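You operate a simulated robot arm through the tools that you are given. There is no shell and no other tool. Be economical: measure what you need, move in short steps, check, and stop when the job is done.

The job below is to be done with a simulated robot arm. You get a single attempt, and the scene is never put back.

JOB
Set the sound and dryer overload dials to the load chart and switch both their breakers on.
Fine: the cabinet switch stays off and the door open for the check.

The check looks at the end state, three seconds after you hand in, the way a careful person would. Anything else that was tipped, shoved, dropped, spilled or broken makes it a failure.

ROBOT AND FRAMES
A 5-joint arm with a two-finger parallel gripper, fixed in place. Base frame: the origin is at the foot of the arm, x ahead of it, y to its left, z up. Readings come in m, degrees, newtons and seconds.
It reaches about 1.134 m from its shoulder. Its first joint turns from -149.0 to 149.0 degrees. Payload 1.57 kg.
Tool frame: the origin (TCP) lies between the finger pads and is the grasp point; the fingertips stand 0.03 m ahead of it; z points along the fingers, y is the line along which they close. The gripper opens to 0.11 m. The fingers are 0.024 m wide and 0.012 m thick; the gripper's body (0.048 by 0.112 m) begins 0.078 m behind the TCP.
Orientation is that of the tool frame in the base frame, as a unit quaternion [w, x, y, z]. With the fingers straight down and closing along the base's y, the tool's x points along the base's -x, its y along +y and its z along -z.

CONTROLS
- The arm moves only by the tool play_rows. Its argument "deltas" is a list of rows, each a list of 7 numbers: the turn, a rotation vector about the tool's x, y, z in units of 90 degrees (1.0 is 90 degrees), then the shift along the tool's x, y, z in units of 300 mm (1.0 is 300 mm), then the gripper command, from -1 (fully open) to 1 (shut), values between in proportion. In form: [[rx, ry, rz, dx, dy, dz, hand], ...]. A call has 1 to 12 rows; each row is the pose to reach, as a shift and turn from the pose commanded when the call began, along the tool's axes at that moment. A call with a number of a shift or a turn outside -1 to 1 is refused whole. Each row takes 0.2 s and may step no farther than 0.05 m and 8.6 degrees from the row before; otherwise, or with a gripper value out of range, the whole call is refused. Where a pose cannot be reached the arm comes as near as it can. A force on the tool above 50 N (or 10 N above the force at the start of the call, whichever is more), or a blocked arm, ends the call early, and 0.2 s more pass. Each finger travels about 0.153 m/s and halts on what it meets, pressing with about 40 N; the grip force reading is that of the motor and also rises with nothing between the fingers. The clock runs only during rows and for 0.2 s after the last one: add rows that repeat a pose to give the fingers time. The reply holds the time, the measured pose of the TCP, the force on the tool along the base axes, the opening and the grip force, in the units named above and with some noise, with the torque about the TCP (base axes, N m) and any sound that the robot's microphone picked up.
- Cameras (640 x 400 px; columns grow to the right, rows downward): "scene" is fixed at [0.4001, -0.501, 1.4741]; the picture's right is [-0.77, 0.64, 0.00], its down [0.49, 0.59, -0.64] and it looks along [-0.41, -0.50, -0.77] (base axes); focal length 330 px, centre (320, 200). "wrist" rides on the gripper at [0.07, 0.016, -0.141] in the tool frame; the picture's right is [-0.23, 0.97, 0.00], its down [-0.85, -0.20, -0.48] and it looks along [-0.47, -0.11, 0.88] (tool axes); focal length 222 px, centre (320, 200). There is no depth. A picture from a camera that has moved, and an enlarged one, comes with that camera's place and axes in the base frame and with its lens.
- snapshot(camera): a new picture of that camera. No time passes.
- move_column(by): slides the trunk up (or, below 0, down) by that many m; the arm rides with it, the base frame stays. It gives what a move gives, with no picture.
- close_up(camera, box): a new picture of the part [left, top, right, bottom] of that camera's present view, enlarged. No time passes.
- hand_in(): hands the job in; it is judged then, once.

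Work in short steps. Places have to be worked out from the pictures, the camera data and where the tool is seen: move nearer, look again, correct. Check each grasp and each placing, and mend what went wrong. You have 120 turns and 68 pictures in all, those below and enlarged ones among them. Open the gripper and draw the arm clear of the work before you hand the job in, unless the task says otherwise; then end with one line.

The tools are called after "Call:" by a JSON object that holds its "name" and its "arguments". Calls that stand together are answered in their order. play_rows: Moves the arm, as the interface text tells. Its arguments: {"type":"object","properties":{"deltas":{"type":"array"}},"required":["deltas"]} The other tools are called the same way: move_column (by) slides the trunk up or down; snapshot (camera) takes a picture; close_up (camera, box) takes an enlarged picture of a part of a camera's view; hand_in () hands the job in.

At the start:

```text
time: 0.0
ee_pos: [-0.0284, -0.589, 1.0366]
tcp_rot: [-0.001, 0.0, 1.0, 0.0]
ft_force: [0.1, -0.7, -0.6]
wrist_torque: [0.01, 0.04, 0.03]
grip_width: 0.11
gripper_force: 0.1
trunk travel left (down, up): [-0.771, 0.199]
```

scene: 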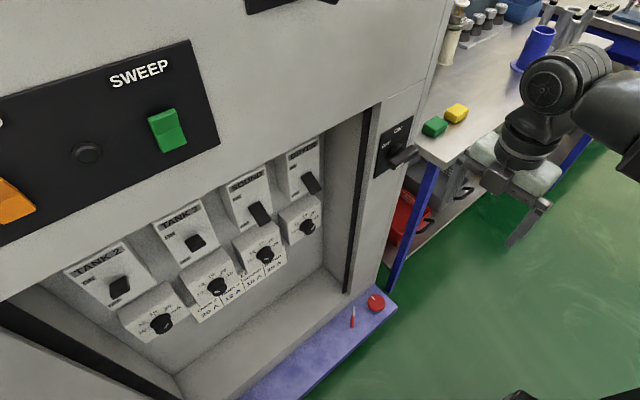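
wrist: 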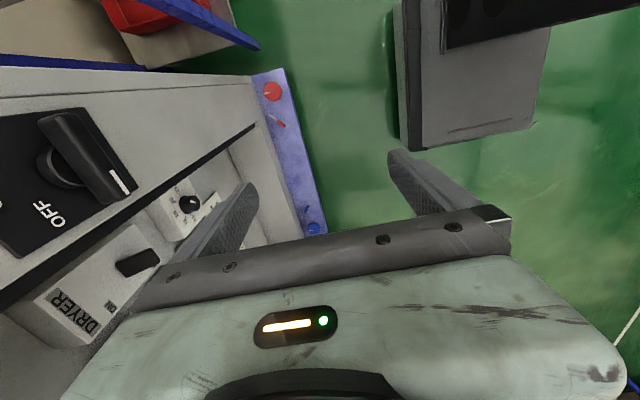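

The scene shows an open cabinet with four breakers (Tank 2, Tank ?, Sound, Dryer), dials below each and a load chart strip. I enlarge these for labels and chart.

Call:
{"name": "close_up", "arguments": {"camera": "scene", "box": [180, 130, 340, 230]}}

Call:
{"name": "close_up", "arguments": {"camera": "scene", "box": [180, 220, 308, 330]}}

Call:
{"name": "close_up", "arguments": {"camera": "scene", "box": [60, 180, 240, 350]}}

```text
4.00 times, centred on (260, 180) of scene
camera zoom: at [0.4001, -0.501, 1.4741], right [-0.77, 0.64, 0.0], down [0.49, 0.59, -0.64], along [-0.41, -0.5, -0.77], focal length 1322 px, centre (560, 280)
```

zoom: 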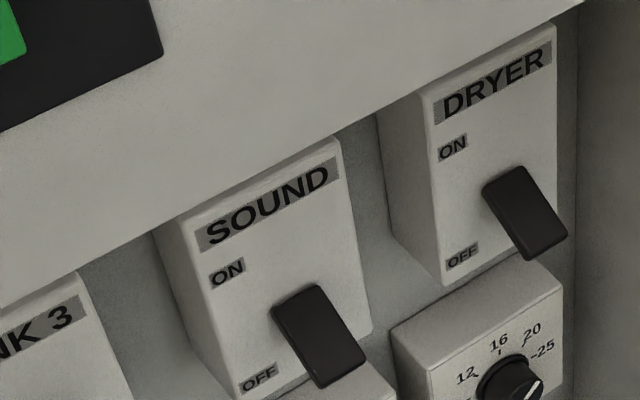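

```text
3.64 times, centred on (244, 275) of scene
camera zoom: at [0.4001, -0.501, 1.4741], right [-0.77, 0.64, 0.0], down [0.49, 0.59, -0.64], along [-0.41, -0.5, -0.77], focal length 1202 px, centre (596, -73)
```

zoom: 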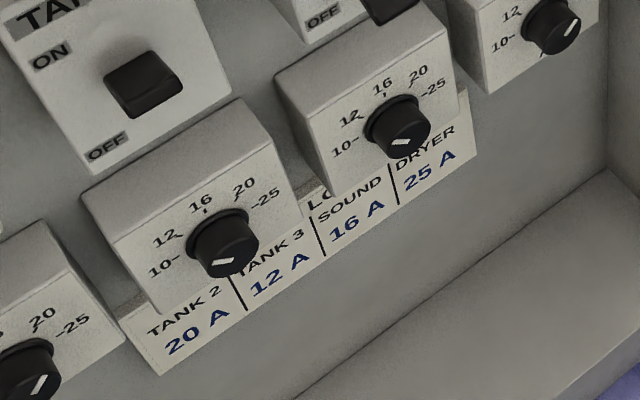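

```text
2.35 times, centred on (150, 265) of scene
camera zoom: at [0.4001, -0.501, 1.4741], right [-0.77, 0.64, 0.0], down [0.49, 0.59, -0.64], along [-0.41, -0.5, -0.77], focal length 778 px, centre (720, 47)
```

zoom: 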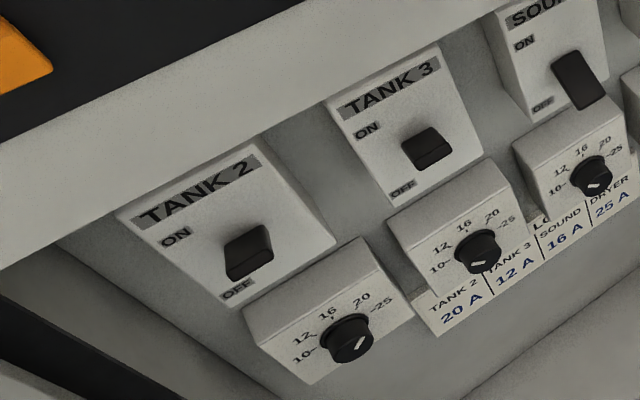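

Chart: sound 16 A, dryer 25 A. I place the cabinet face toward +y, dials near (0.09 / 0.23, -0.94, 0.715), levers at z≈0.915. First I tilt the tool to horizontal, facing the cabinet.

Call:
{"name": "play_rows", "arguments": {"deltas": [[0.09, 0, 0, 0, 0, 0, -1], [0.18, 0, 0, 0, 0, 0, -1], [0.27, 0, 0, 0, 0, 0, -1], [0.36, 0, 0, 0, 0, 0, -1], [0.45, 0, 0, 0, 0, 0, -1], [0.54, 0, 0, 0, 0, 0, -1], [0.63, 0, 0, 0, 0, 0, -1], [0.72, 0, 0, 0, 0, 0, -1], [0.81, 0, 0, 0, 0, 0, -1], [0.9, 0, 0, 0, 0, 0, -1], [0.99, 0, 0, 0, 0, 0, -1], [1, 0, 0, 0, 0, 0, -1]]}}

```text
time: 2.6
ee_pos: [-0.0552, -0.7507, 1.27]
tcp_rot: [-0.001, 0.004, 0.715, -0.699]
ft_force: [-0.6, 0.7, -0.6]
wrist_torque: [0.02, -0.01, 0.0]
grip_width: 0.1099
gripper_force: 0.0
out of reach, approached as far as the arm can: row 2, 3, 4, 5, 6, 7, 8, 9, 10, 11, 12
trunk travel left (down, up): [-0.771, 0.199]
```

The arm went to y=-0.75, z=1.27, since the requested pose was out of reach. I check the clearance visually.

Call:
{"name": "snapshot", "arguments": {"camera": "scene"}}

Call:
{"name": "snapshot", "arguments": {"camera": "wrist"}}

```text
62 pictures are left
```

scene: 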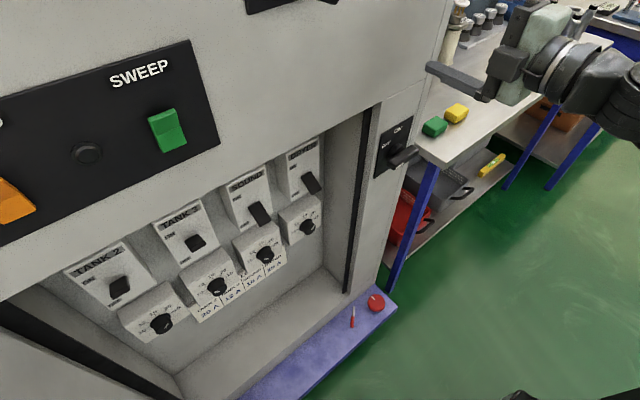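

```text
61 pictures are left
camera wrist: at [-0.1239, -0.6094, 1.2571], right [0.23, 0.02, -0.97], down [0.86, 0.47, 0.21], along [0.46, -0.88, 0.09], focal length 222 px, centre (320, 200)
```

wrist: 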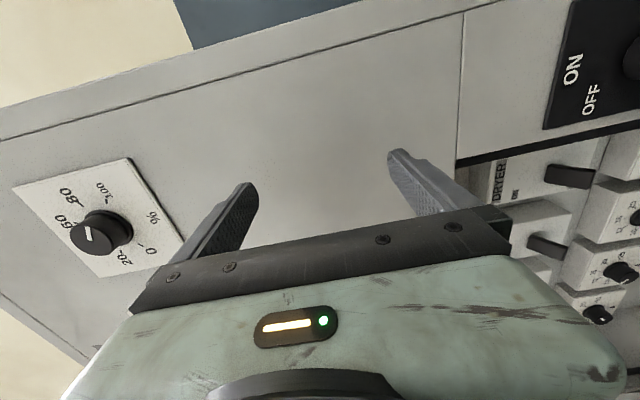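

Now spin the tool -90° about its own axis so the wrist camera sits above with a natural view.

Call:
{"name": "play_rows", "arguments": {"deltas": [[0, 0, -0.09, 0, 0, 0, -1], [0, 0, -0.18, 0, 0, 0, -1], [0, 0, -0.27, 0, 0, 0, -1], [0, 0, -0.36, 0, 0, 0, -1], [0, 0, -0.45, 0, 0, 0, -1], [0, 0, -0.54, 0, 0, 0, -1], [0, 0, -0.63, 0, 0, 0, -1], [0, 0, -0.72, 0, 0, 0, -1], [0, 0, -0.81, 0, 0, 0, -1], [0, 0, -0.9, 0, 0, 0, -1], [0, 0, -0.99, 0, 0, 0, -1], [0, 0, -1, 0, 0, 0, -1]]}}

```text
time: 5.2
ee_pos: [-0.0692, -0.7516, 1.2763]
tcp_rot: [0.497, 0.497, -0.502, 0.504]
ft_force: [0.0, 0.7, -1.0]
wrist_torque: [-0.11, 0.04, -0.05]
grip_width: 0.1099
gripper_force: 0.0
out of reach, approached as far as the arm can: row 1, 2, 3, 4, 5, 6, 7, 8, 9, 10, 11, 12
trunk travel left (down, up): [-0.771, 0.199]
```

I shift sideways to x≈0.09 with a small yaw, backing off a little, before lowering the trunk.

Call:
{"name": "play_rows", "arguments": {"deltas": [[0.015, 0, 0, 0, -0.1, -0.02, -1], [0.03, 0, 0, 0, -0.2, -0.04, -1], [0.045, 0, 0, 0, -0.3, -0.06, -1], [0.06, 0, 0, 0, -0.4, -0.08, -1], [0.073, 0, 0, 0, -0.517, -0.1, -1]]}}

Call:
{"name": "move_column", "arguments": {"by": -0.2}}

```text
time: 6.4
ee_pos: [0.0892, -0.759, 1.2766]
tcp_rot: [0.471, 0.527, -0.47, 0.528]
ft_force: [0.3, -0.4, 0.4]
wrist_torque: [-0.04, 0.01, -0.01]
grip_width: 0.11
gripper_force: 0.1
out of reach, approached as far as the arm can: row 1, 2, 3, 4, 5
trunk travel left (down, up): [-0.771, 0.199]
```

```text
time: 8.6
ee_pos: [0.0895, -0.7599, 1.0759]
tcp_rot: [0.472, 0.527, -0.47, 0.528]
ft_force: [0.3, 0.2, 0.5]
wrist_torque: [0.02, -0.03, -0.01]
grip_width: 0.1098
gripper_force: 0.1
trunk travel left (down, up): [-0.571, 0.399]
```

Trunk works well and there is clearance. I lower another 0.22 m and look.

Call:
{"name": "move_column", "arguments": {"by": -0.22}}

Call:
{"name": "snapshot", "arguments": {"camera": "wrist"}}

Call:
{"name": "snapshot", "arguments": {"camera": "scene"}}

```text
time: 10.9
ee_pos: [0.0887, -0.7593, 0.8553]
tcp_rot: [0.472, 0.527, -0.471, 0.527]
ft_force: [-1.5, -0.6, 0.1]
wrist_torque: [0.0, -0.02, -0.01]
grip_width: 0.1101
gripper_force: 0.0
trunk travel left (down, up): [-0.351, 0.619]
```

```text
60 pictures are left
camera wrist: at [0.057, -0.6216, 0.926], right [-0.97, -0.11, -0.23], down [0.14, 0.5, -0.86], along [0.21, -0.86, -0.46], focal length 222 px, centre (320, 200)
```

wrist: 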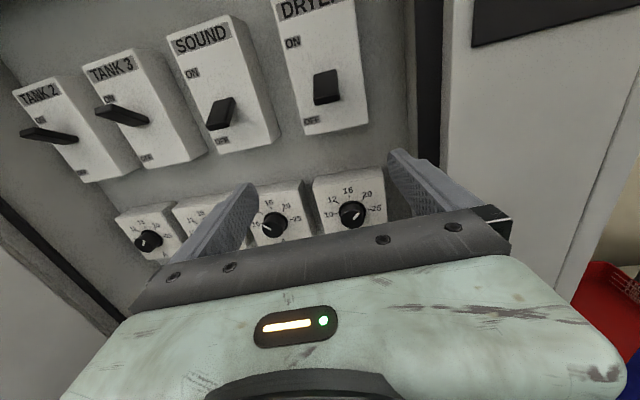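

```text
59 pictures are left
```

scene: 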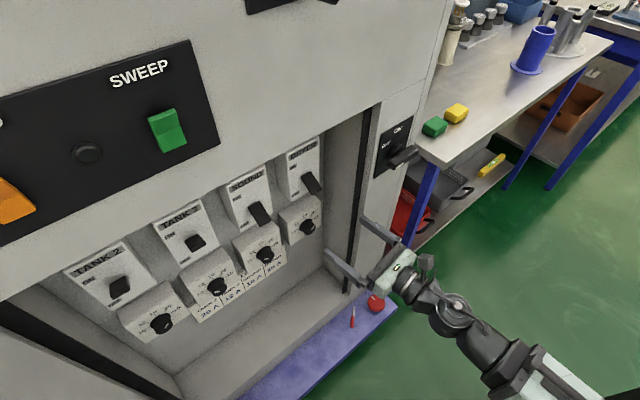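

The view is clear. I zoom on the dials and levers.

Call:
{"name": "close_up", "arguments": {"camera": "wrist", "box": [245, 160, 405, 245]}}

Call:
{"name": "close_up", "arguments": {"camera": "wrist", "box": [160, 0, 380, 165]}}

```text
4.00 times, centred on (325, 202) of wrist
camera zoom: at [0.057, -0.6216, 0.926], right [-0.97, -0.11, -0.23], down [0.14, 0.5, -0.86], along [0.21, -0.86, -0.46], focal length 888 px, centre (300, 190)
```

zoom: 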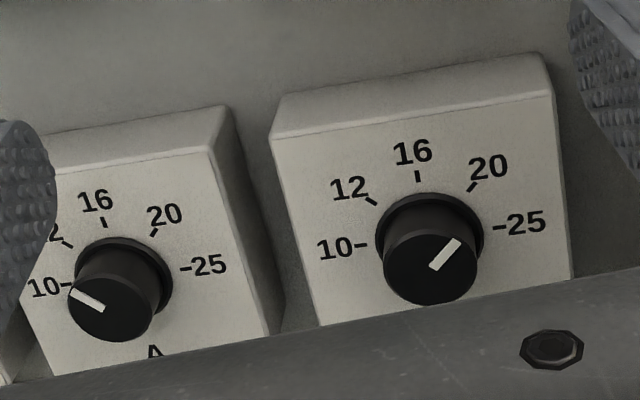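

```text
2.42 times, centred on (270, 82) of wrist
camera zoom: at [0.057, -0.6216, 0.926], right [-0.97, -0.11, -0.23], down [0.14, 0.5, -0.86], along [0.21, -0.86, -0.46], focal length 538 px, centre (441, 485)
```

zoom: 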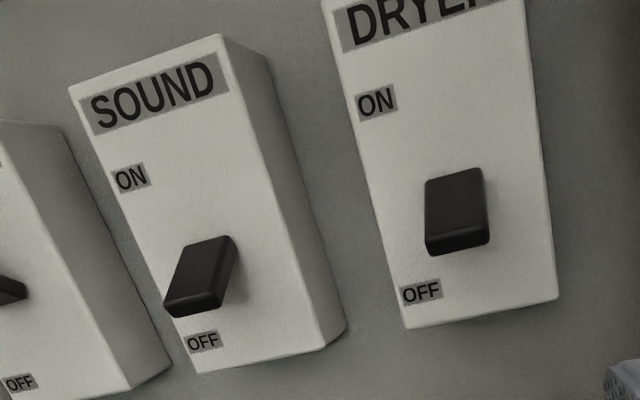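

Sound dial reads low (10–12), dryer dial reads 20. I lower the trunk to dial height to get a more head-on view.

Call:
{"name": "move_column", "arguments": {"by": -0.135}}

Call:
{"name": "snapshot", "arguments": {"camera": "wrist"}}

```text
time: 12.5
ee_pos: [0.0892, -0.7604, 0.7215]
tcp_rot: [0.472, 0.527, -0.469, 0.528]
ft_force: [-0.2, -0.6, 0.2]
wrist_torque: [0.01, -0.01, 0.01]
grip_width: 0.1099
gripper_force: 0.0
trunk travel left (down, up): [-0.216, 0.754]
```

```text
56 pictures are left
camera wrist: at [0.057, -0.6216, 0.791], right [-0.97, -0.11, -0.23], down [0.14, 0.5, -0.86], along [0.21, -0.86, -0.46], focal length 222 px, centre (320, 200)
```

wrist: 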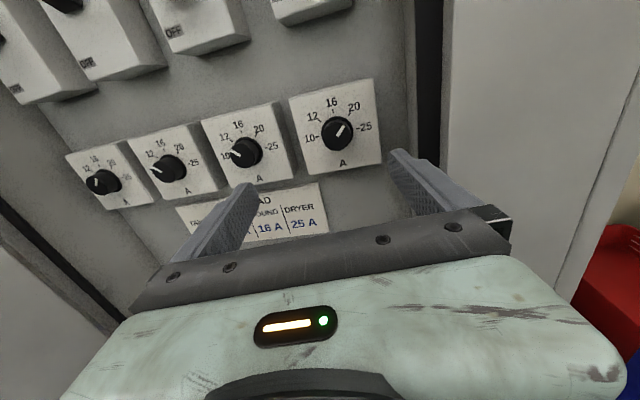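

Call:
{"name": "close_up", "arguments": {"camera": "wrist", "box": [200, 70, 400, 195]}}

```text
3.20 times, centred on (300, 132) of wrist
camera zoom: at [0.057, -0.6216, 0.791], right [-0.97, -0.11, -0.23], down [0.14, 0.5, -0.86], along [0.21, -0.86, -0.46], focal length 711 px, centre (384, 416)
```

zoom: 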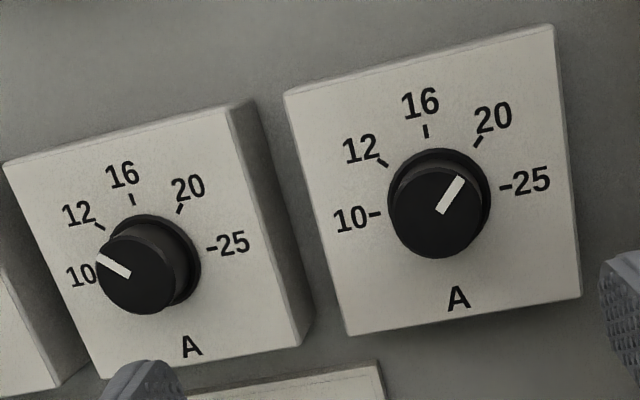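

Both indicators: sound at 12, dryer at 20; both need 45° clockwise. Dryer knob front is about (0.0855, -0.925, 0.721). I approach halfway with the fingers partly closed.

Call:
{"name": "play_rows", "arguments": {"deltas": [[-0.005, 0, 0, 0, 0.018, 0.121, -0.7], [-0.01, 0, 0, 0, 0.036, 0.242, -0.45], [-0.014, 0, 0, 0, 0.053, 0.363, -0.45], [-0.014, 0, 0, 0, 0.053, 0.363, -0.45]]}}

Call:
{"name": "snapshot", "arguments": {"camera": "wrist"}}

Call:
{"name": "close_up", "arguments": {"camera": "scene", "box": [260, 180, 400, 290]}}

```text
time: 13.5
ee_pos: [0.0855, -0.8706, 0.7206]
tcp_rot: [0.477, 0.522, -0.476, 0.523]
ft_force: [0.5, -0.2, 0.8]
wrist_torque: [0.04, 0.02, -0.01]
grip_width: 0.08
gripper_force: 0.0
trunk travel left (down, up): [-0.216, 0.754]
```

```text
54 pictures are left
camera wrist: at [0.0569, -0.7309, 0.791], right [-0.97, -0.09, -0.23], down [0.15, 0.49, -0.86], along [0.19, -0.87, -0.46], focal length 222 px, centre (320, 200)
```

wrist: 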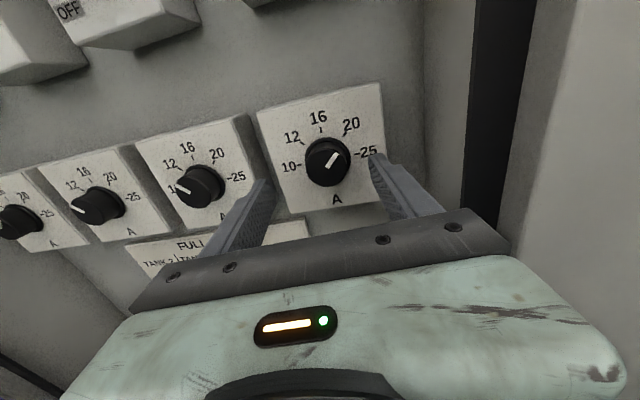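

```text
3.64 times, centred on (330, 235) of scene
camera zoom: at [0.4001, -0.501, 1.4741], right [-0.77, 0.64, 0.0], down [0.49, 0.59, -0.64], along [-0.41, -0.5, -0.77], focal length 1202 px, centre (284, 73)
```

zoom: 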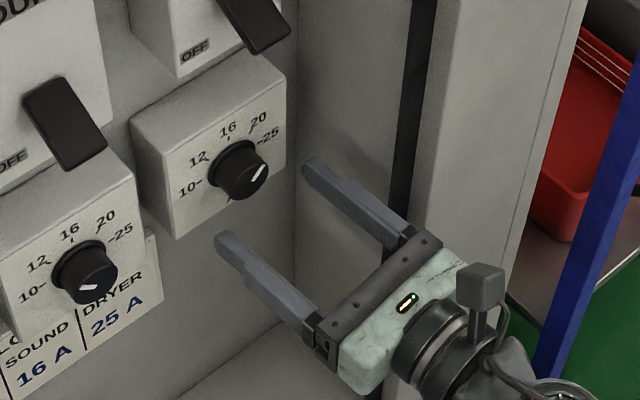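

Fingers are aligned with the dryer knob. I advance the last 5.4 cm with a small sideways correction.

Call:
{"name": "play_rows", "arguments": {"deltas": [[0, 0, 0, 0.001, 0.008, 0.06, -0.45], [0, 0, 0, 0.002, 0.016, 0.12, -0.45], [0, 0, 0, 0.003, 0.025, 0.179, -0.45]]}}

Call:
{"name": "snapshot", "arguments": {"camera": "wrist"}}

Call:
{"name": "close_up", "arguments": {"camera": "scene", "box": [260, 180, 400, 290]}}

```text
time: 14.3
ee_pos: [0.0829, -0.9111, 0.7231]
tcp_rot: [0.478, 0.518, -0.479, 0.523]
ft_force: [1.6, 17.6, -5.7]
wrist_torque: [0.25, -0.23, -0.76]
grip_width: 0.0766
gripper_force: 0.0
trunk travel left (down, up): [-0.216, 0.754]
stopped in row 3: the force on the tool passed its limit at 118 N (the readings are from after the stop); the commanded pose is now the measured one
```

```text
52 pictures are left
camera wrist: at [0.0549, -0.7713, 0.7914], right [-0.97, -0.09, -0.23], down [0.16, 0.49, -0.86], along [0.19, -0.87, -0.46], focal length 222 px, centre (320, 200)
```

wrist: 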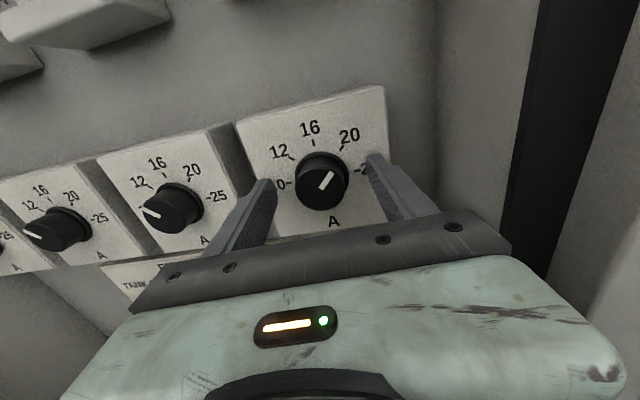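

```text
3.64 times, centred on (330, 235) of scene
camera zoom: at [0.4001, -0.501, 1.4741], right [-0.77, 0.64, 0.0], down [0.49, 0.59, -0.64], along [-0.41, -0.5, -0.77], focal length 1202 px, centre (284, 73)
```

zoom: 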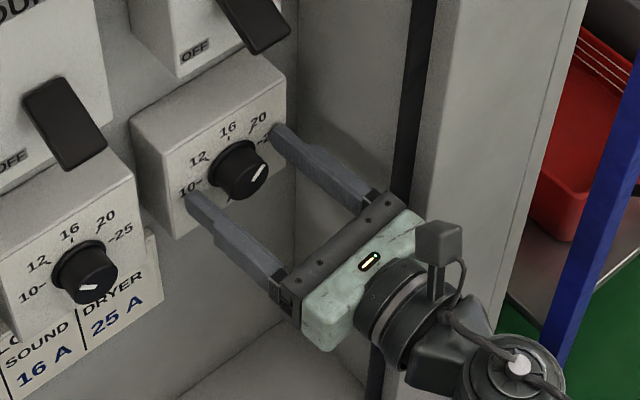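

The fingertips touched the dial box face (y≈-0.941). I back off 5 mm and close on the knob.

Call:
{"name": "play_rows", "arguments": {"deltas": [[0, 0, 0, -0.003, 0, -0.017, -0.45], [0, 0, 0, -0.003, 0, -0.017, 0], [0, 0, 0, -0.003, 0, -0.017, 0.5], [0, 0, 0, -0.003, 0, -0.017, 0.5]]}}

Call:
{"name": "snapshot", "arguments": {"camera": "wrist"}}

```text
time: 15.3
ee_pos: [0.0832, -0.9066, 0.722]
tcp_rot: [0.477, 0.519, -0.478, 0.524]
ft_force: [6.7, -5.9, 3.5]
wrist_torque: [-0.01, -0.02, -0.66]
grip_width: 0.038
gripper_force: 43.7
trunk travel left (down, up): [-0.216, 0.754]
```

```text
50 pictures are left
camera wrist: at [0.0546, -0.7671, 0.791], right [-0.97, -0.09, -0.23], down [0.16, 0.49, -0.86], along [0.19, -0.87, -0.46], focal length 222 px, centre (320, 200)
```

wrist: 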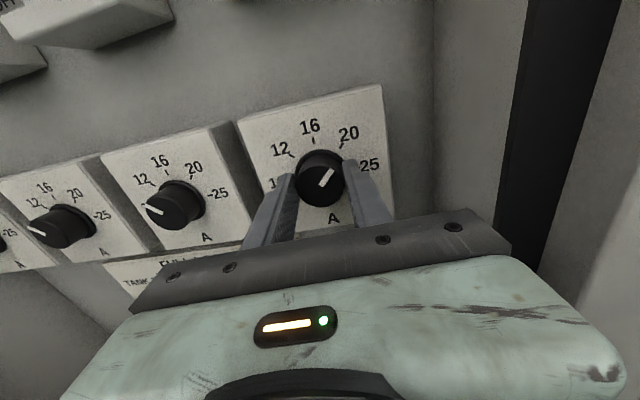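

The knob is gripped at 38 mm with low side force. I turn it 45° clockwise (+z spin).

Call:
{"name": "play_rows", "arguments": {"deltas": [[0, 0, 0.07, 0, 0, 0, 0.5], [0, 0, 0.14, 0, 0, 0, 0.5], [0, 0, 0.21, 0, 0, 0, 0.5], [0, 0, 0.28, 0, 0, 0, 0.5], [0, 0, 0.35, 0, 0, 0, 0.5], [0, 0, 0.42, 0, 0, 0, 0.5], [0, 0, 0.5, 0, 0, 0, 0.5], [0, 0, 0.5, 0, 0, 0, 0.5]]}}

Call:
{"name": "snapshot", "arguments": {"camera": "wrist"}}

Call:
{"name": "close_up", "arguments": {"camera": "scene", "box": [260, 180, 400, 290]}}

```text
time: 17.1
ee_pos: [0.0825, -0.9069, 0.7208]
tcp_rot: [0.241, 0.296, -0.642, 0.665]
ft_force: [-0.9, 12.1, -5.4]
wrist_torque: [0.57, 0.02, -1.05]
grip_width: 0.0375
gripper_force: 43.9
trunk travel left (down, up): [-0.216, 0.754]
```

```text
49 pictures are left
camera wrist: at [0.0096, -0.7713, 0.7587], right [-0.52, -0.05, -0.85], down [0.7, 0.54, -0.46], along [0.48, -0.84, -0.25], focal length 222 px, centre (320, 200)
```

wrist: 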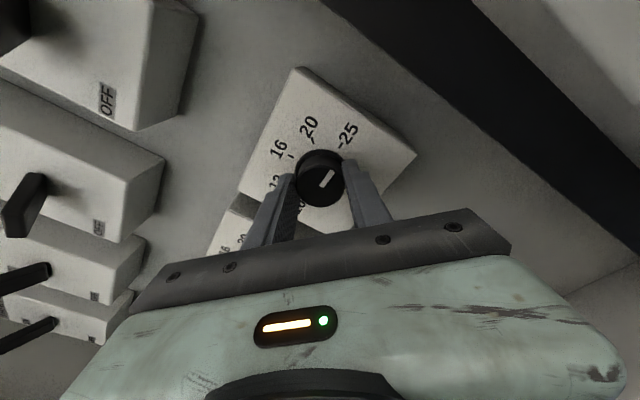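

```text
3.64 times, centred on (330, 235) of scene
camera zoom: at [0.4001, -0.501, 1.4741], right [-0.77, 0.64, 0.0], down [0.49, 0.59, -0.64], along [-0.41, -0.5, -0.77], focal length 1202 px, centre (284, 73)
```

zoom: 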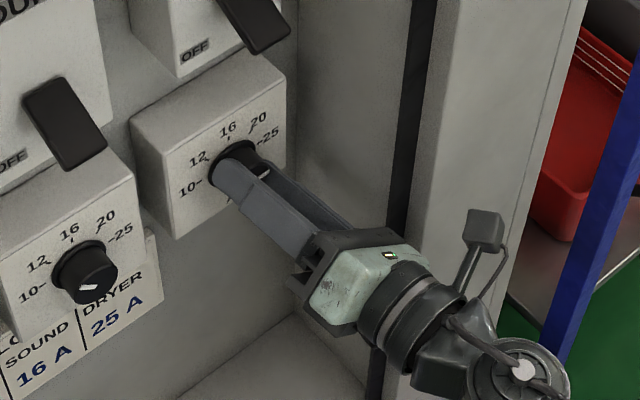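

The knob followed and the mark points at 25. I release and back off straight.

Call:
{"name": "play_rows", "arguments": {"deltas": [[0, 0, 0, 0, 0, 0, -0.2], [0, 0, 0, 0, 0, 0, -0.45], [0, 0, 0, 0, 0, -0.1, -0.45], [0, 0, 0, 0, 0, -0.2, -0.45]]}}

Call:
{"name": "close_up", "arguments": {"camera": "wrist", "box": [220, 60, 420, 220]}}

```text
time: 18.1
ee_pos: [0.0774, -0.8447, 0.7204]
tcp_rot: [0.241, 0.297, -0.641, 0.666]
ft_force: [-0.3, -0.3, 0.0]
wrist_torque: [-0.01, -0.02, 0.0]
grip_width: 0.0796
gripper_force: 0.1
trunk travel left (down, up): [-0.216, 0.754]
```

```text
2.50 times, centred on (320, 140) of wrist
camera zoom: at [0.005, -0.7096, 0.7587], right [-0.52, -0.05, -0.85], down [0.7, 0.54, -0.46], along [0.48, -0.84, -0.25], focal length 555 px, centre (320, 350)
```

zoom: 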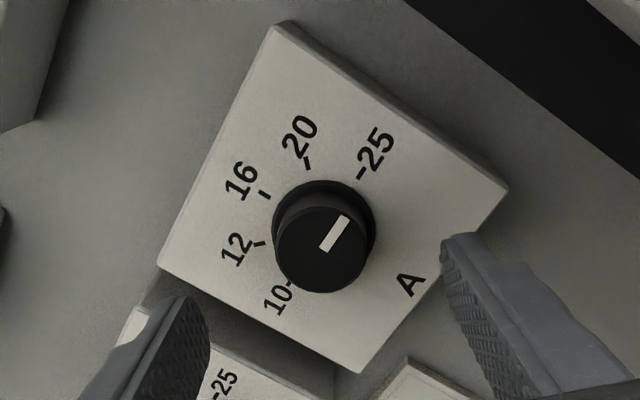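

Dryer dial reads 25 exactly. Next I move sideways to the sound dial (~(0.223, -0.917, 0.722)) with the yaw needed there, still 5 cm clear of the panel.

Call:
{"name": "play_rows", "arguments": {"deltas": [[0.017, -0.017, 0, -0.078, -0.079, 0.01, -0.45], [0.034, -0.034, 0, -0.156, -0.158, 0.03, -0.45], [0.051, -0.051, 0, -0.234, -0.237, 0.06, -0.45], [0.068, -0.068, 0, -0.311, -0.315, 0.091, -0.45]]}}

Call:
{"name": "play_rows", "arguments": {"deltas": [[0, 0, 0.08, 0, 0, 0, -0.2], [0, 0, 0.16, 0, 0, 0, -0.1], [0, 0, 0.25, 0, 0, 0, -0.1], [0, 0, 0.25, 0, 0, 0, -0.1]]}}

Call:
{"name": "snapshot", "arguments": {"camera": "wrist"}}

Call:
{"name": "close_up", "arguments": {"camera": "scene", "box": [220, 180, 360, 290]}}

```text
time: 19.1
ee_pos: [0.2123, -0.8635, 0.7216]
tcp_rot: [0.19, 0.344, -0.615, 0.683]
ft_force: [-0.6, 0.2, -0.4]
wrist_torque: [-0.01, -0.02, -0.02]
grip_width: 0.08
gripper_force: 0.1
trunk travel left (down, up): [-0.216, 0.754]
```

```text
time: 20.1
ee_pos: [0.2121, -0.8624, 0.7215]
tcp_rot: [0.052, 0.217, -0.67, 0.707]
ft_force: [-0.1, 0.2, -0.4]
wrist_torque: [0.02, -0.04, -0.01]
grip_width: 0.0604
gripper_force: 0.1
trunk travel left (down, up): [-0.216, 0.754]
```

```text
46 pictures are left
camera wrist: at [0.1102, -0.7421, 0.7328], right [-0.15, -0.04, -0.99], down [0.73, 0.67, -0.14], along [0.67, -0.74, -0.07], focal length 222 px, centre (320, 200)
```

wrist: 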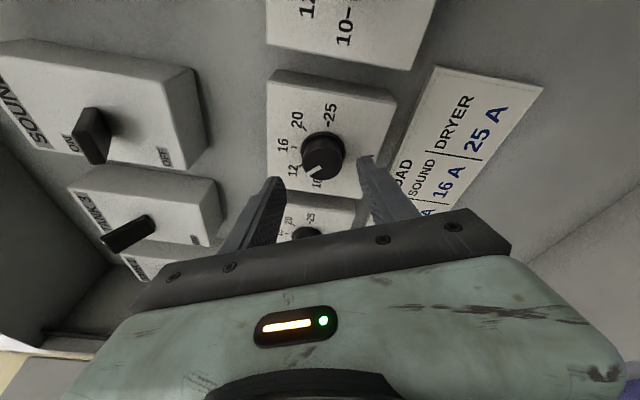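

```text
3.64 times, centred on (290, 235) of scene
camera zoom: at [0.4001, -0.501, 1.4741], right [-0.77, 0.64, 0.0], down [0.49, 0.59, -0.64], along [-0.41, -0.5, -0.77], focal length 1202 px, centre (429, 73)
```

zoom: 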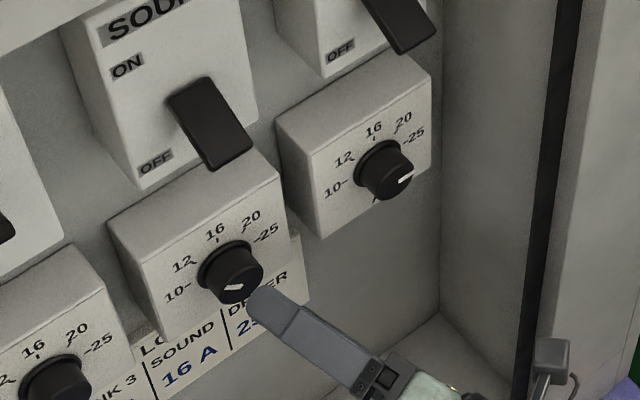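

I zoom on the sound dial to read its exact angle.

Call:
{"name": "close_up", "arguments": {"camera": "wrist", "box": [260, 80, 390, 210]}}

```text
3.08 times, centred on (325, 145) of wrist
camera zoom: at [0.1102, -0.7421, 0.7328], right [-0.15, -0.04, -0.99], down [0.73, 0.67, -0.14], along [0.67, -0.74, -0.07], focal length 684 px, centre (305, 369)
```

zoom: 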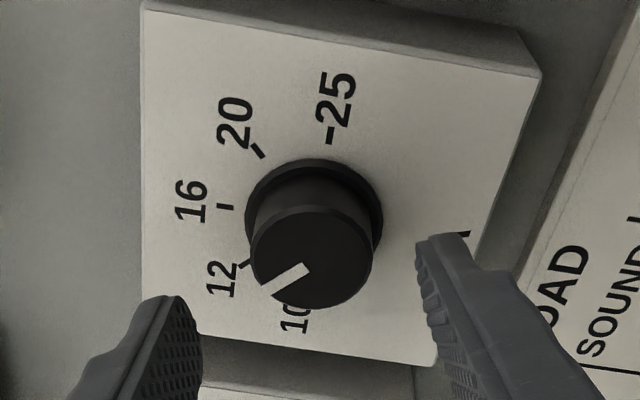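

The mark sits exactly on 12, so +45° is right. I advance around the sound knob.

Call:
{"name": "play_rows", "arguments": {"deltas": [[0, 0, 0, 0.004, 0.002, 0.05, -0.1], [0, 0, 0, 0.008, 0.004, 0.1, -0.1], [0, 0, 0, 0.011, 0.005, 0.133, -0.1]]}}

Call:
{"name": "close_up", "arguments": {"camera": "wrist", "box": [220, 80, 420, 240]}}

Call:
{"name": "close_up", "arguments": {"camera": "scene", "box": [220, 180, 360, 290]}}

```text
time: 20.9
ee_pos: [0.2179, -0.9027, 0.7213]
tcp_rot: [0.054, 0.218, -0.671, 0.707]
ft_force: [0.0, 0.0, -0.4]
wrist_torque: [-0.01, 0.0, -0.03]
grip_width: 0.0607
gripper_force: 0.1
trunk travel left (down, up): [-0.216, 0.754]
```

```text
2.50 times, centred on (320, 160) of wrist
camera zoom: at [0.1159, -0.7821, 0.7329], right [-0.15, -0.04, -0.99], down [0.73, 0.67, -0.14], along [0.67, -0.74, -0.07], focal length 555 px, centre (320, 300)
```

zoom: 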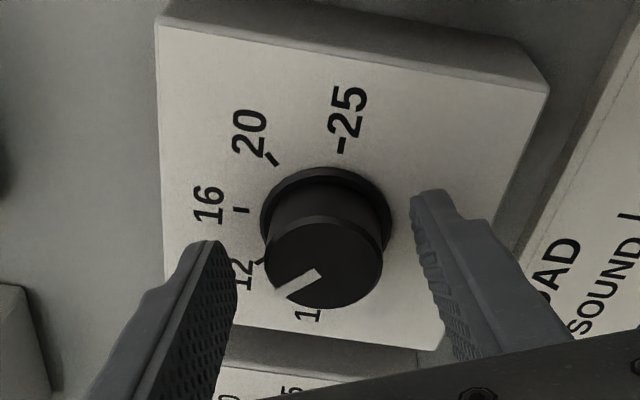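

```text
3.64 times, centred on (290, 235) of scene
camera zoom: at [0.4001, -0.501, 1.4741], right [-0.77, 0.64, 0.0], down [0.49, 0.59, -0.64], along [-0.41, -0.5, -0.77], focal length 1202 px, centre (429, 73)
```

zoom: 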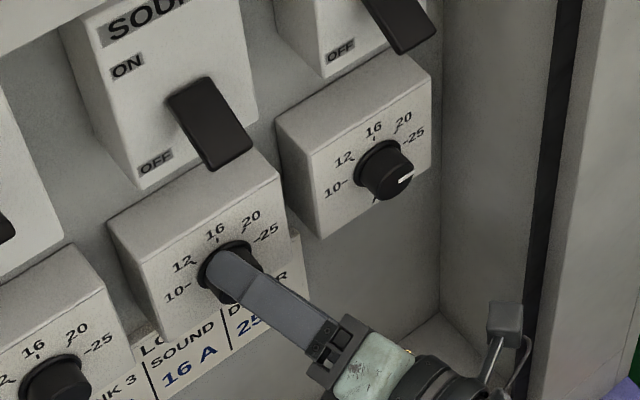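

The fingers straddle the knob without contact. I close on it and turn 45° clockwise.

Call:
{"name": "play_rows", "arguments": {"deltas": [[0, 0, 0, 0, 0, 0, 0.2], [0, 0, 0, 0, 0, 0, 0.5], [0, 0, 0, 0, 0, 0, 0.5]]}}

Call:
{"name": "play_rows", "arguments": {"deltas": [[0, 0, 0.07, 0, 0, 0, 0.5], [0, 0, 0.14, 0, 0, 0, 0.5], [0, 0, 0.21, 0, 0, 0, 0.5], [0, 0, 0.28, 0, 0, 0, 0.5], [0, 0, 0.35, 0, 0, 0, 0.5], [0, 0, 0.42, 0, 0, 0, 0.5], [0, 0, 0.5, 0, 0, 0, 0.5], [0, 0, 0.5, 0, 0, 0, 0.5]]}}

Call:
{"name": "close_up", "arguments": {"camera": "wrist", "box": [220, 80, 420, 240]}}

```text
time: 21.7
ee_pos: [0.2181, -0.9034, 0.7213]
tcp_rot: [0.054, 0.218, -0.671, 0.706]
ft_force: [-4.0, 7.2, -9.9]
wrist_torque: [0.7, 0.09, -0.18]
grip_width: 0.0382
gripper_force: 44.0
trunk travel left (down, up): [-0.216, 0.754]
```

```text
time: 23.5
ee_pos: [0.2198, -0.9037, 0.7205]
tcp_rot: [0.223, 0.055, 0.704, -0.672]
ft_force: [4.4, -2.2, -11.1]
wrist_torque: [0.07, 0.05, 0.22]
grip_width: 0.0384
gripper_force: 6.1
trunk travel left (down, up): [-0.216, 0.754]
```

```text
2.50 times, centred on (320, 160) of wrist
camera zoom: at [0.1302, -0.7797, 0.6786], right [0.57, 0.14, -0.81], down [0.58, 0.64, 0.51], along [0.59, -0.76, 0.28], focal length 555 px, centre (320, 300)
```

zoom: 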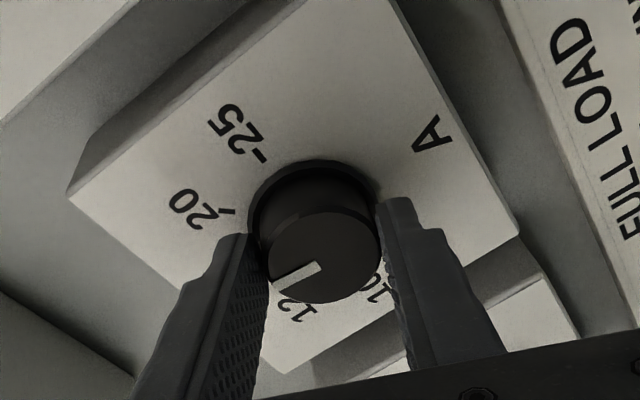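

The mark turned with the tool. I release, back off and verify.

Call:
{"name": "play_rows", "arguments": {"deltas": [[0, 0, 0, 0, 0, 0, 0.1], [0, 0, 0, 0, 0, 0, -0.1], [0, 0, 0, 0, 0, -0.1, -0.1], [0, 0, 0, 0, 0, -0.2, -0.1]]}}

Call:
{"name": "close_up", "arguments": {"camera": "wrist", "box": [220, 60, 420, 220]}}

Call:
{"name": "close_up", "arguments": {"camera": "scene", "box": [220, 180, 360, 290]}}

```text
time: 24.5
ee_pos: [0.2048, -0.8441, 0.7216]
tcp_rot: [0.22, 0.057, 0.704, -0.673]
ft_force: [0.1, -0.2, -0.6]
wrist_torque: [0.0, -0.01, 0.02]
grip_width: 0.0604
gripper_force: 0.0
trunk travel left (down, up): [-0.216, 0.754]
```

```text
2.50 times, centred on (320, 140) of wrist
camera zoom: at [0.1149, -0.7207, 0.6793], right [0.57, 0.14, -0.81], down [0.58, 0.63, 0.51], along [0.58, -0.76, 0.28], focal length 555 px, centre (320, 350)
```

zoom: 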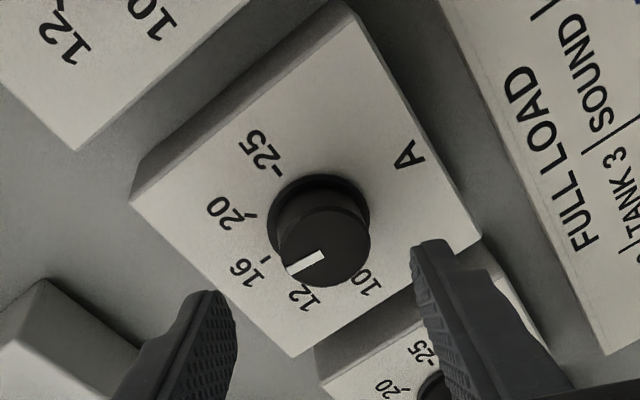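

```text
3.64 times, centred on (290, 235) of scene
camera zoom: at [0.4001, -0.501, 1.4741], right [-0.77, 0.64, 0.0], down [0.49, 0.59, -0.64], along [-0.41, -0.5, -0.77], focal length 1202 px, centre (429, 73)
```

zoom: 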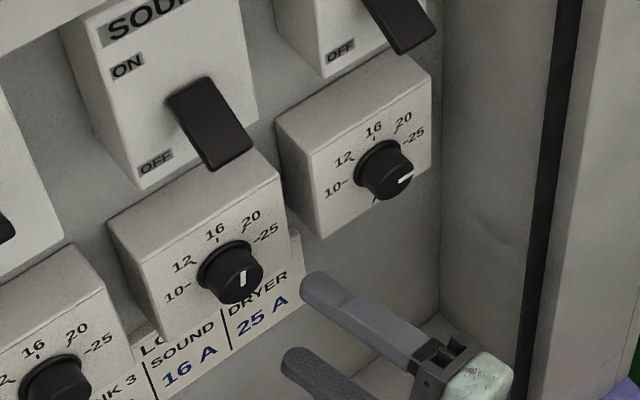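

The mark may be slightly off 16; I want a head-on view. I retreat and spin the tool back upright to look.

Call:
{"name": "play_rows", "arguments": {"deltas": [[0, 0, -0.09, 0, 0, -0.05, 0.2], [0, 0, -0.18, 0, 0, -0.1, 0.6], [0, 0, -0.27, 0, 0, -0.13, 1], [0, 0, -0.36, 0, 0, -0.13, 1], [0, 0, -0.45, 0, 0, -0.13, 1], [0, 0, -0.54, 0, 0, -0.13, 1], [0, 0, -0.63, 0, 0, -0.13, 1], [0, 0, -0.72, 0, 0, -0.13, 1], [0, 0, -0.81, 0, 0, -0.13, 1], [0, 0, -0.9, 0, 0, -0.13, 1], [0, 0, -0.98, 0, 0, -0.13, 1]]}}

Call:
{"name": "play_rows", "arguments": {"deltas": [[0, 0, -0.09, 0, 0, 0, 1], [0, 0, -0.18, 0, 0, 0, 1], [0, 0, -0.27, 0, 0, 0, 1]]}}

Call:
{"name": "snapshot", "arguments": {"camera": "wrist"}}

```text
time: 26.9
ee_pos: [0.194, -0.8063, 0.7208]
tcp_rot: [0.31, 0.449, -0.544, 0.637]
ft_force: [-0.5, 1.2, -0.6]
wrist_torque: [0.02, -0.02, 0.01]
grip_width: 0.0
gripper_force: 21.2
trunk travel left (down, up): [-0.216, 0.754]
```

```text
time: 27.7
ee_pos: [0.195, -0.8062, 0.7194]
tcp_rot: [0.437, 0.555, -0.436, 0.557]
ft_force: [-0.6, -0.7, -1.0]
wrist_torque: [0.03, -0.01, -0.03]
grip_width: 0.0
gripper_force: 21.1
trunk travel left (down, up): [-0.216, 0.754]
```

```text
38 pictures are left
camera wrist: at [0.1458, -0.6724, 0.7911], right [-0.95, -0.23, -0.23], down [0.08, 0.51, -0.86], along [0.31, -0.83, -0.46], focal length 222 px, centre (320, 200)
```

wrist: 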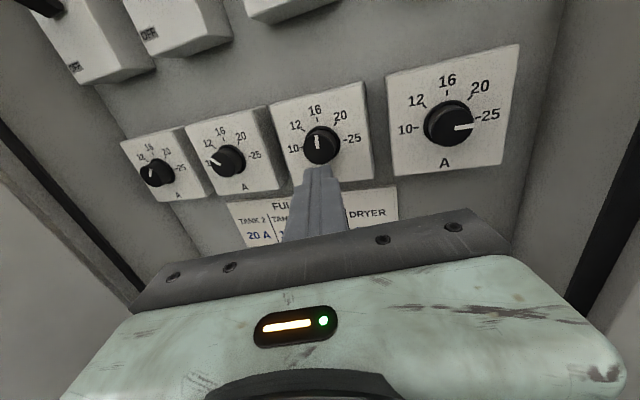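

Call:
{"name": "close_up", "arguments": {"camera": "wrist", "box": [265, 75, 385, 185]}}

Call:
{"name": "close_up", "arguments": {"camera": "wrist", "box": [380, 40, 525, 180]}}

```text
3.64 times, centred on (325, 130) of wrist
camera zoom: at [0.1458, -0.6724, 0.7911], right [-0.95, -0.23, -0.23], down [0.08, 0.51, -0.86], along [0.31, -0.83, -0.46], focal length 808 px, centre (302, 454)
```

zoom: 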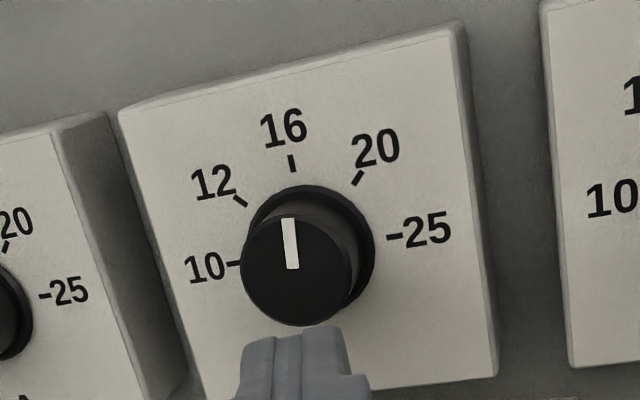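

```text
2.86 times, centred on (452, 110) of wrist
camera zoom: at [0.1458, -0.6724, 0.7911], right [-0.95, -0.23, -0.23], down [0.08, 0.51, -0.86], along [0.31, -0.83, -0.46], focal length 635 px, centre (-59, 457)
```

zoom: 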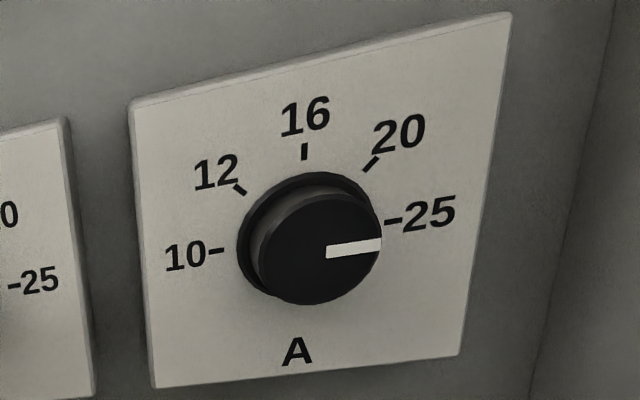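

Both dials are confirmed: sound 16, dryer 25. Now the breakers: lever tips sit about y=-0.894, z=0.904 pointing down. I raise the trunk so the closed fingers are just below the sound lever.

Call:
{"name": "move_column", "arguments": {"by": 0.15}}

Call:
{"name": "snapshot", "arguments": {"camera": "wrist"}}

Call:
{"name": "close_up", "arguments": {"camera": "scene", "box": [200, 130, 360, 250]}}

```text
time: 29.4
ee_pos: [0.1943, -0.8068, 0.8713]
tcp_rot: [0.437, 0.554, -0.437, 0.558]
ft_force: [-0.3, 0.2, -0.8]
wrist_torque: [0.01, -0.03, -0.02]
grip_width: 0.0
gripper_force: 21.4
trunk travel left (down, up): [-0.366, 0.604]
```

```text
35 pictures are left
camera wrist: at [0.1456, -0.6724, 0.941], right [-0.95, -0.23, -0.23], down [0.09, 0.51, -0.86], along [0.31, -0.83, -0.46], focal length 222 px, centre (320, 200)
```

wrist: 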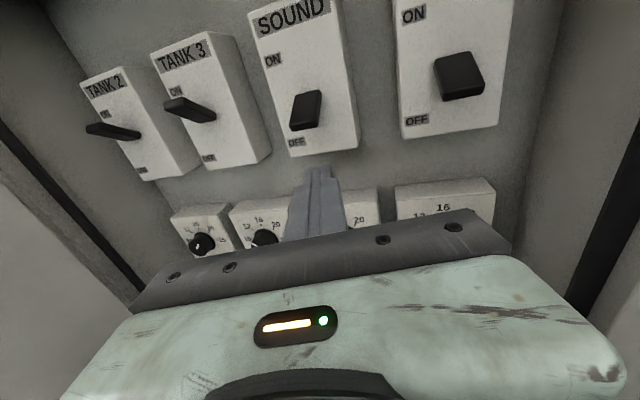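

```text
3.33 times, centred on (280, 190) of scene
camera zoom: at [0.4001, -0.501, 1.4741], right [-0.77, 0.64, 0.0], down [0.49, 0.59, -0.64], along [-0.41, -0.5, -0.77], focal length 1102 px, centre (453, 233)
```

zoom: 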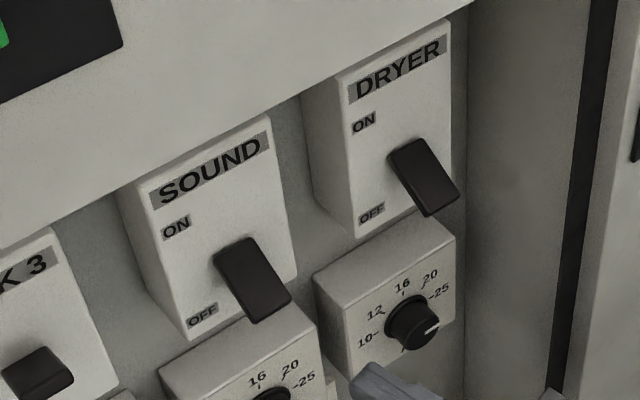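

Geometry agrees: sound lever tip near (0.225, -0.894, 0.905). I slide the closed fingertips in below it.

Call:
{"name": "play_rows", "arguments": {"deltas": [[0, 0, 0, 0, -0.005, 0.09, 1], [0.001, 0, 0, 0, -0.01, 0.18, 1], [0.002, 0, 0, 0, -0.014, 0.275, 1]]}}

Call:
{"name": "snapshot", "arguments": {"camera": "wrist"}}

Call:
{"name": "close_up", "arguments": {"camera": "scene", "box": [200, 130, 360, 250]}}

```text
time: 30.2
ee_pos: [0.2191, -0.8858, 0.8718]
tcp_rot: [0.437, 0.553, -0.436, 0.559]
ft_force: [0.2, 0.7, 0.3]
wrist_torque: [0.05, 0.02, -0.02]
grip_width: 0.0
gripper_force: 21.7
trunk travel left (down, up): [-0.366, 0.604]
```

```text
33 pictures are left
camera wrist: at [0.1694, -0.7518, 0.9413], right [-0.94, -0.23, -0.23], down [0.08, 0.51, -0.86], along [0.32, -0.83, -0.46], focal length 222 px, centre (320, 200)
```

wrist: 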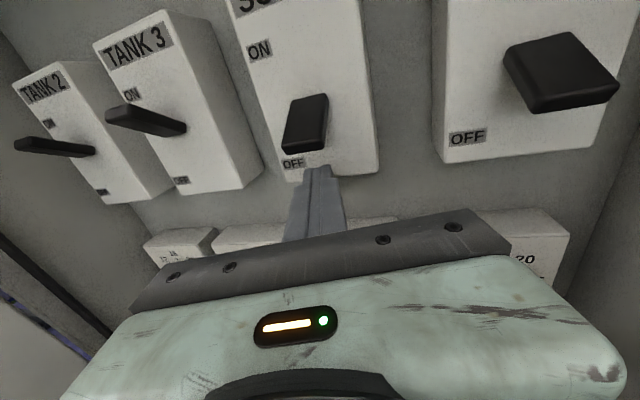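

```text
3.33 times, centred on (280, 190) of scene
camera zoom: at [0.4001, -0.501, 1.4741], right [-0.77, 0.64, 0.0], down [0.49, 0.59, -0.64], along [-0.41, -0.5, -0.77], focal length 1102 px, centre (453, 233)
```

zoom: 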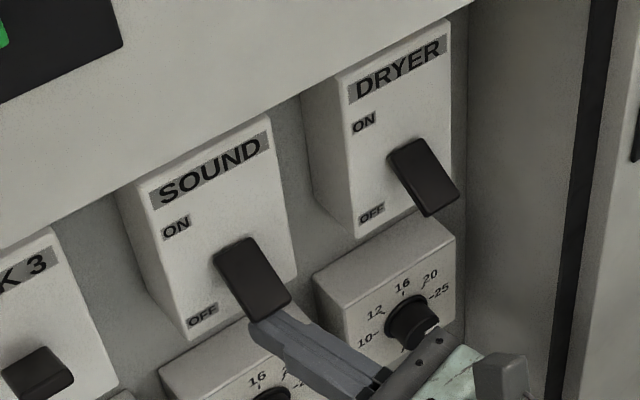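

The finger is under the lever, centred within a few mm. I push up about 7 cm in small steps.

Call:
{"name": "play_rows", "arguments": {"deltas": [[0, 0, 0, 0.033, 0, 0, 1], [0, 0, 0, 0.067, 0, 0, 1], [0, 0, 0, 0.1, 0, 0, 1], [0, 0, 0, 0.133, 0, 0, 1], [0, 0, 0, 0.167, 0, 0, 1], [0, 0, 0, 0.2, 0, 0, 1], [0, 0, 0, 0.233, 0, 0, 1]]}}

Call:
{"name": "snapshot", "arguments": {"camera": "wrist"}}

Call:
{"name": "close_up", "arguments": {"camera": "scene", "box": [200, 130, 360, 250]}}

```text
time: 31.8
ee_pos: [0.218, -0.8859, 0.8715]
tcp_rot: [0.437, 0.554, -0.436, 0.558]
ft_force: [0.8, 0.5, -0.4]
wrist_torque: [0.02, 0.01, 0.01]
grip_width: 0.0002
gripper_force: 20.5
out of reach, approached as far as the arm can: row 1, 2, 3, 4, 5, 6, 7
trunk travel left (down, up): [-0.366, 0.604]
```

```text
31 pictures are left
camera wrist: at [0.1692, -0.7515, 0.9412], right [-0.94, -0.23, -0.23], down [0.08, 0.51, -0.86], along [0.32, -0.83, -0.46], focal length 222 px, centre (320, 200)
```

wrist: 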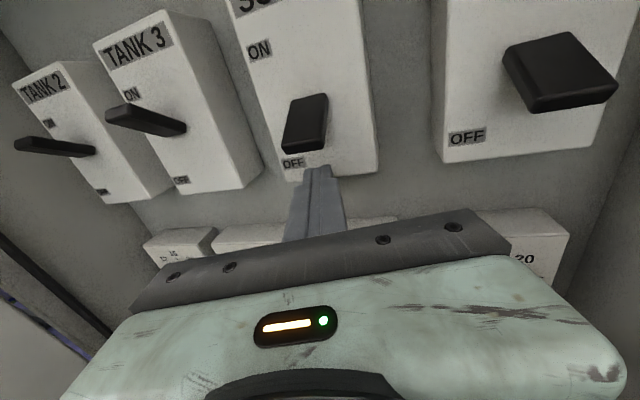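

```text
3.33 times, centred on (280, 190) of scene
camera zoom: at [0.4001, -0.501, 1.4741], right [-0.77, 0.64, 0.0], down [0.49, 0.59, -0.64], along [-0.41, -0.5, -0.77], focal length 1102 px, centre (453, 233)
```

zoom: 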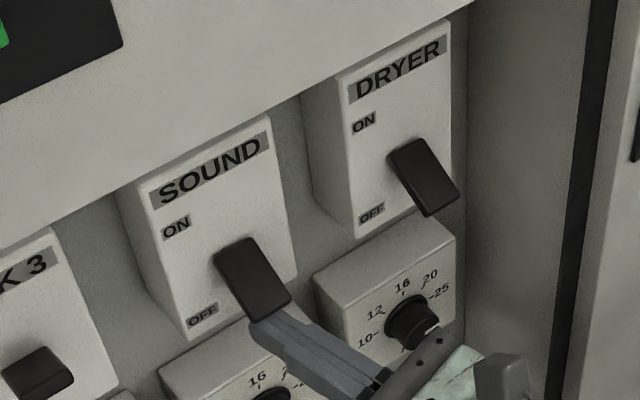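

The arm is at its joint limit for rising, so I'll use the trunk to push up, in small steps.

Call:
{"name": "move_column", "arguments": {"by": 0.025}}

Call:
{"name": "move_column", "arguments": {"by": 0.015}}

Call:
{"name": "close_up", "arguments": {"camera": "scene", "box": [200, 130, 360, 250]}}

```text
time: 32.5
ee_pos: [0.2185, -0.8856, 0.8967]
tcp_rot: [0.436, 0.554, -0.436, 0.559]
ft_force: [0.6, -0.5, -0.1]
wrist_torque: [-0.01, -0.03, 0.0]
grip_width: 0.0
gripper_force: 21.3
trunk travel left (down, up): [-0.391, 0.579]
```

```text
time: 33.1
ee_pos: [0.2186, -0.8849, 0.9122]
tcp_rot: [0.436, 0.554, -0.435, 0.56]
ft_force: [0.2, 0.3, -0.1]
wrist_torque: [0.01, -0.02, 0.0]
grip_width: 0.0
gripper_force: 21.6
trunk travel left (down, up): [-0.406, 0.564]
```

```text
3.33 times, centred on (280, 190) of scene
camera zoom: at [0.4001, -0.501, 1.4741], right [-0.77, 0.64, 0.0], down [0.49, 0.59, -0.64], along [-0.41, -0.5, -0.77], focal length 1102 px, centre (453, 233)
```

zoom: 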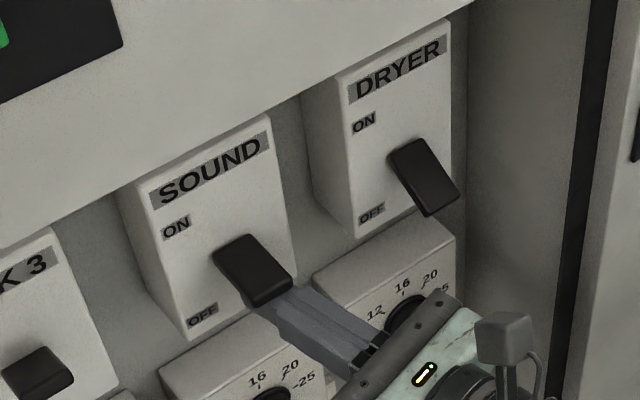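

The lever is starting to lift with little force. I continue upward.

Call:
{"name": "move_column", "arguments": {"by": 0.02}}

Call:
{"name": "close_up", "arguments": {"camera": "scene", "box": [200, 130, 360, 250]}}

```text
time: 33.6
ee_pos: [0.2198, -0.8856, 0.9233]
tcp_rot: [0.436, 0.555, -0.436, 0.558]
ft_force: [-1.2, 5.0, -27.8]
wrist_torque: [0.74, 0.09, -0.04]
grip_width: 0.0002
gripper_force: 21.2
trunk travel left (down, up): [-0.419, 0.551]
stopped: the force on the tool passed its limit at 88 N (the readings are from after the stop); the commanded pose is now the measured one
```

```text
3.33 times, centred on (280, 190) of scene
camera zoom: at [0.4001, -0.501, 1.4741], right [-0.77, 0.64, 0.0], down [0.49, 0.59, -0.64], along [-0.41, -0.5, -0.77], focal length 1102 px, centre (453, 233)
```

zoom: 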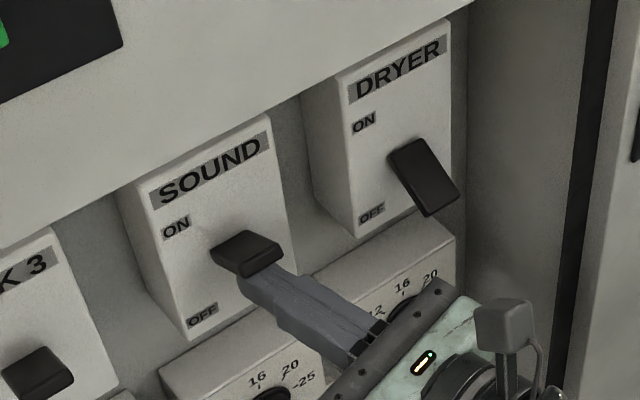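

The lever flipped and hit a stop, looking like Tank 3's. I lower and check that it stays.

Call:
{"name": "move_column", "arguments": {"by": -0.025}}

Call:
{"name": "close_up", "arguments": {"camera": "scene", "box": [140, 130, 340, 280]}}

Call:
{"name": "snapshot", "arguments": {"camera": "wrist"}}

```text
time: 34.4
ee_pos: [0.2188, -0.8843, 0.8993]
tcp_rot: [0.437, 0.554, -0.436, 0.558]
ft_force: [-0.8, 0.0, 0.2]
wrist_torque: [0.03, 0.02, -0.02]
grip_width: 0.0002
gripper_force: 21.1
trunk travel left (down, up): [-0.394, 0.576]
```

```text
2.67 times, centred on (240, 205) of scene
camera zoom: at [0.4001, -0.501, 1.4741], right [-0.77, 0.64, 0.0], down [0.49, 0.59, -0.64], along [-0.41, -0.5, -0.77], focal length 881 px, centre (533, 187)
```

zoom: 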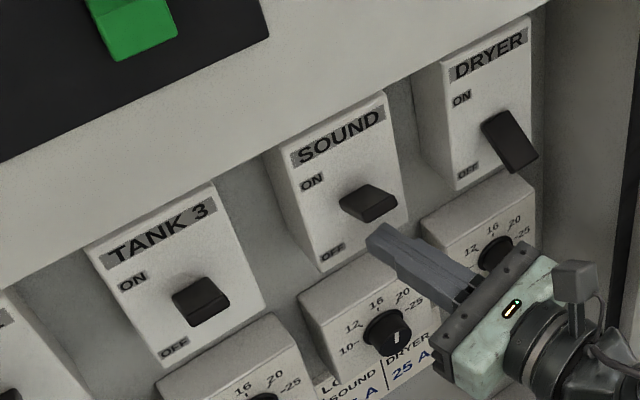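

```text
26 pictures are left
camera wrist: at [0.169, -0.7503, 0.9701], right [-0.94, -0.23, -0.23], down [0.08, 0.51, -0.86], along [0.32, -0.83, -0.46], focal length 222 px, centre (320, 200)
```

wrist: 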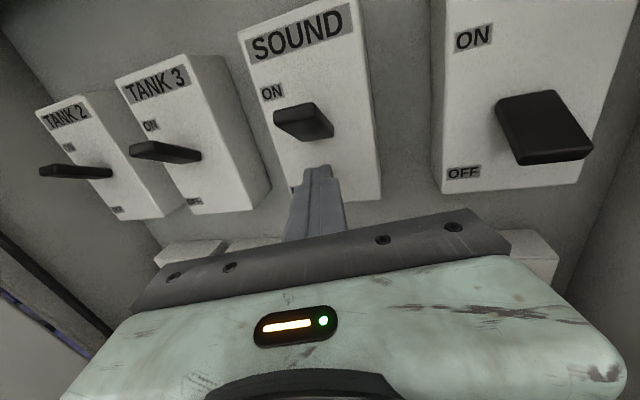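

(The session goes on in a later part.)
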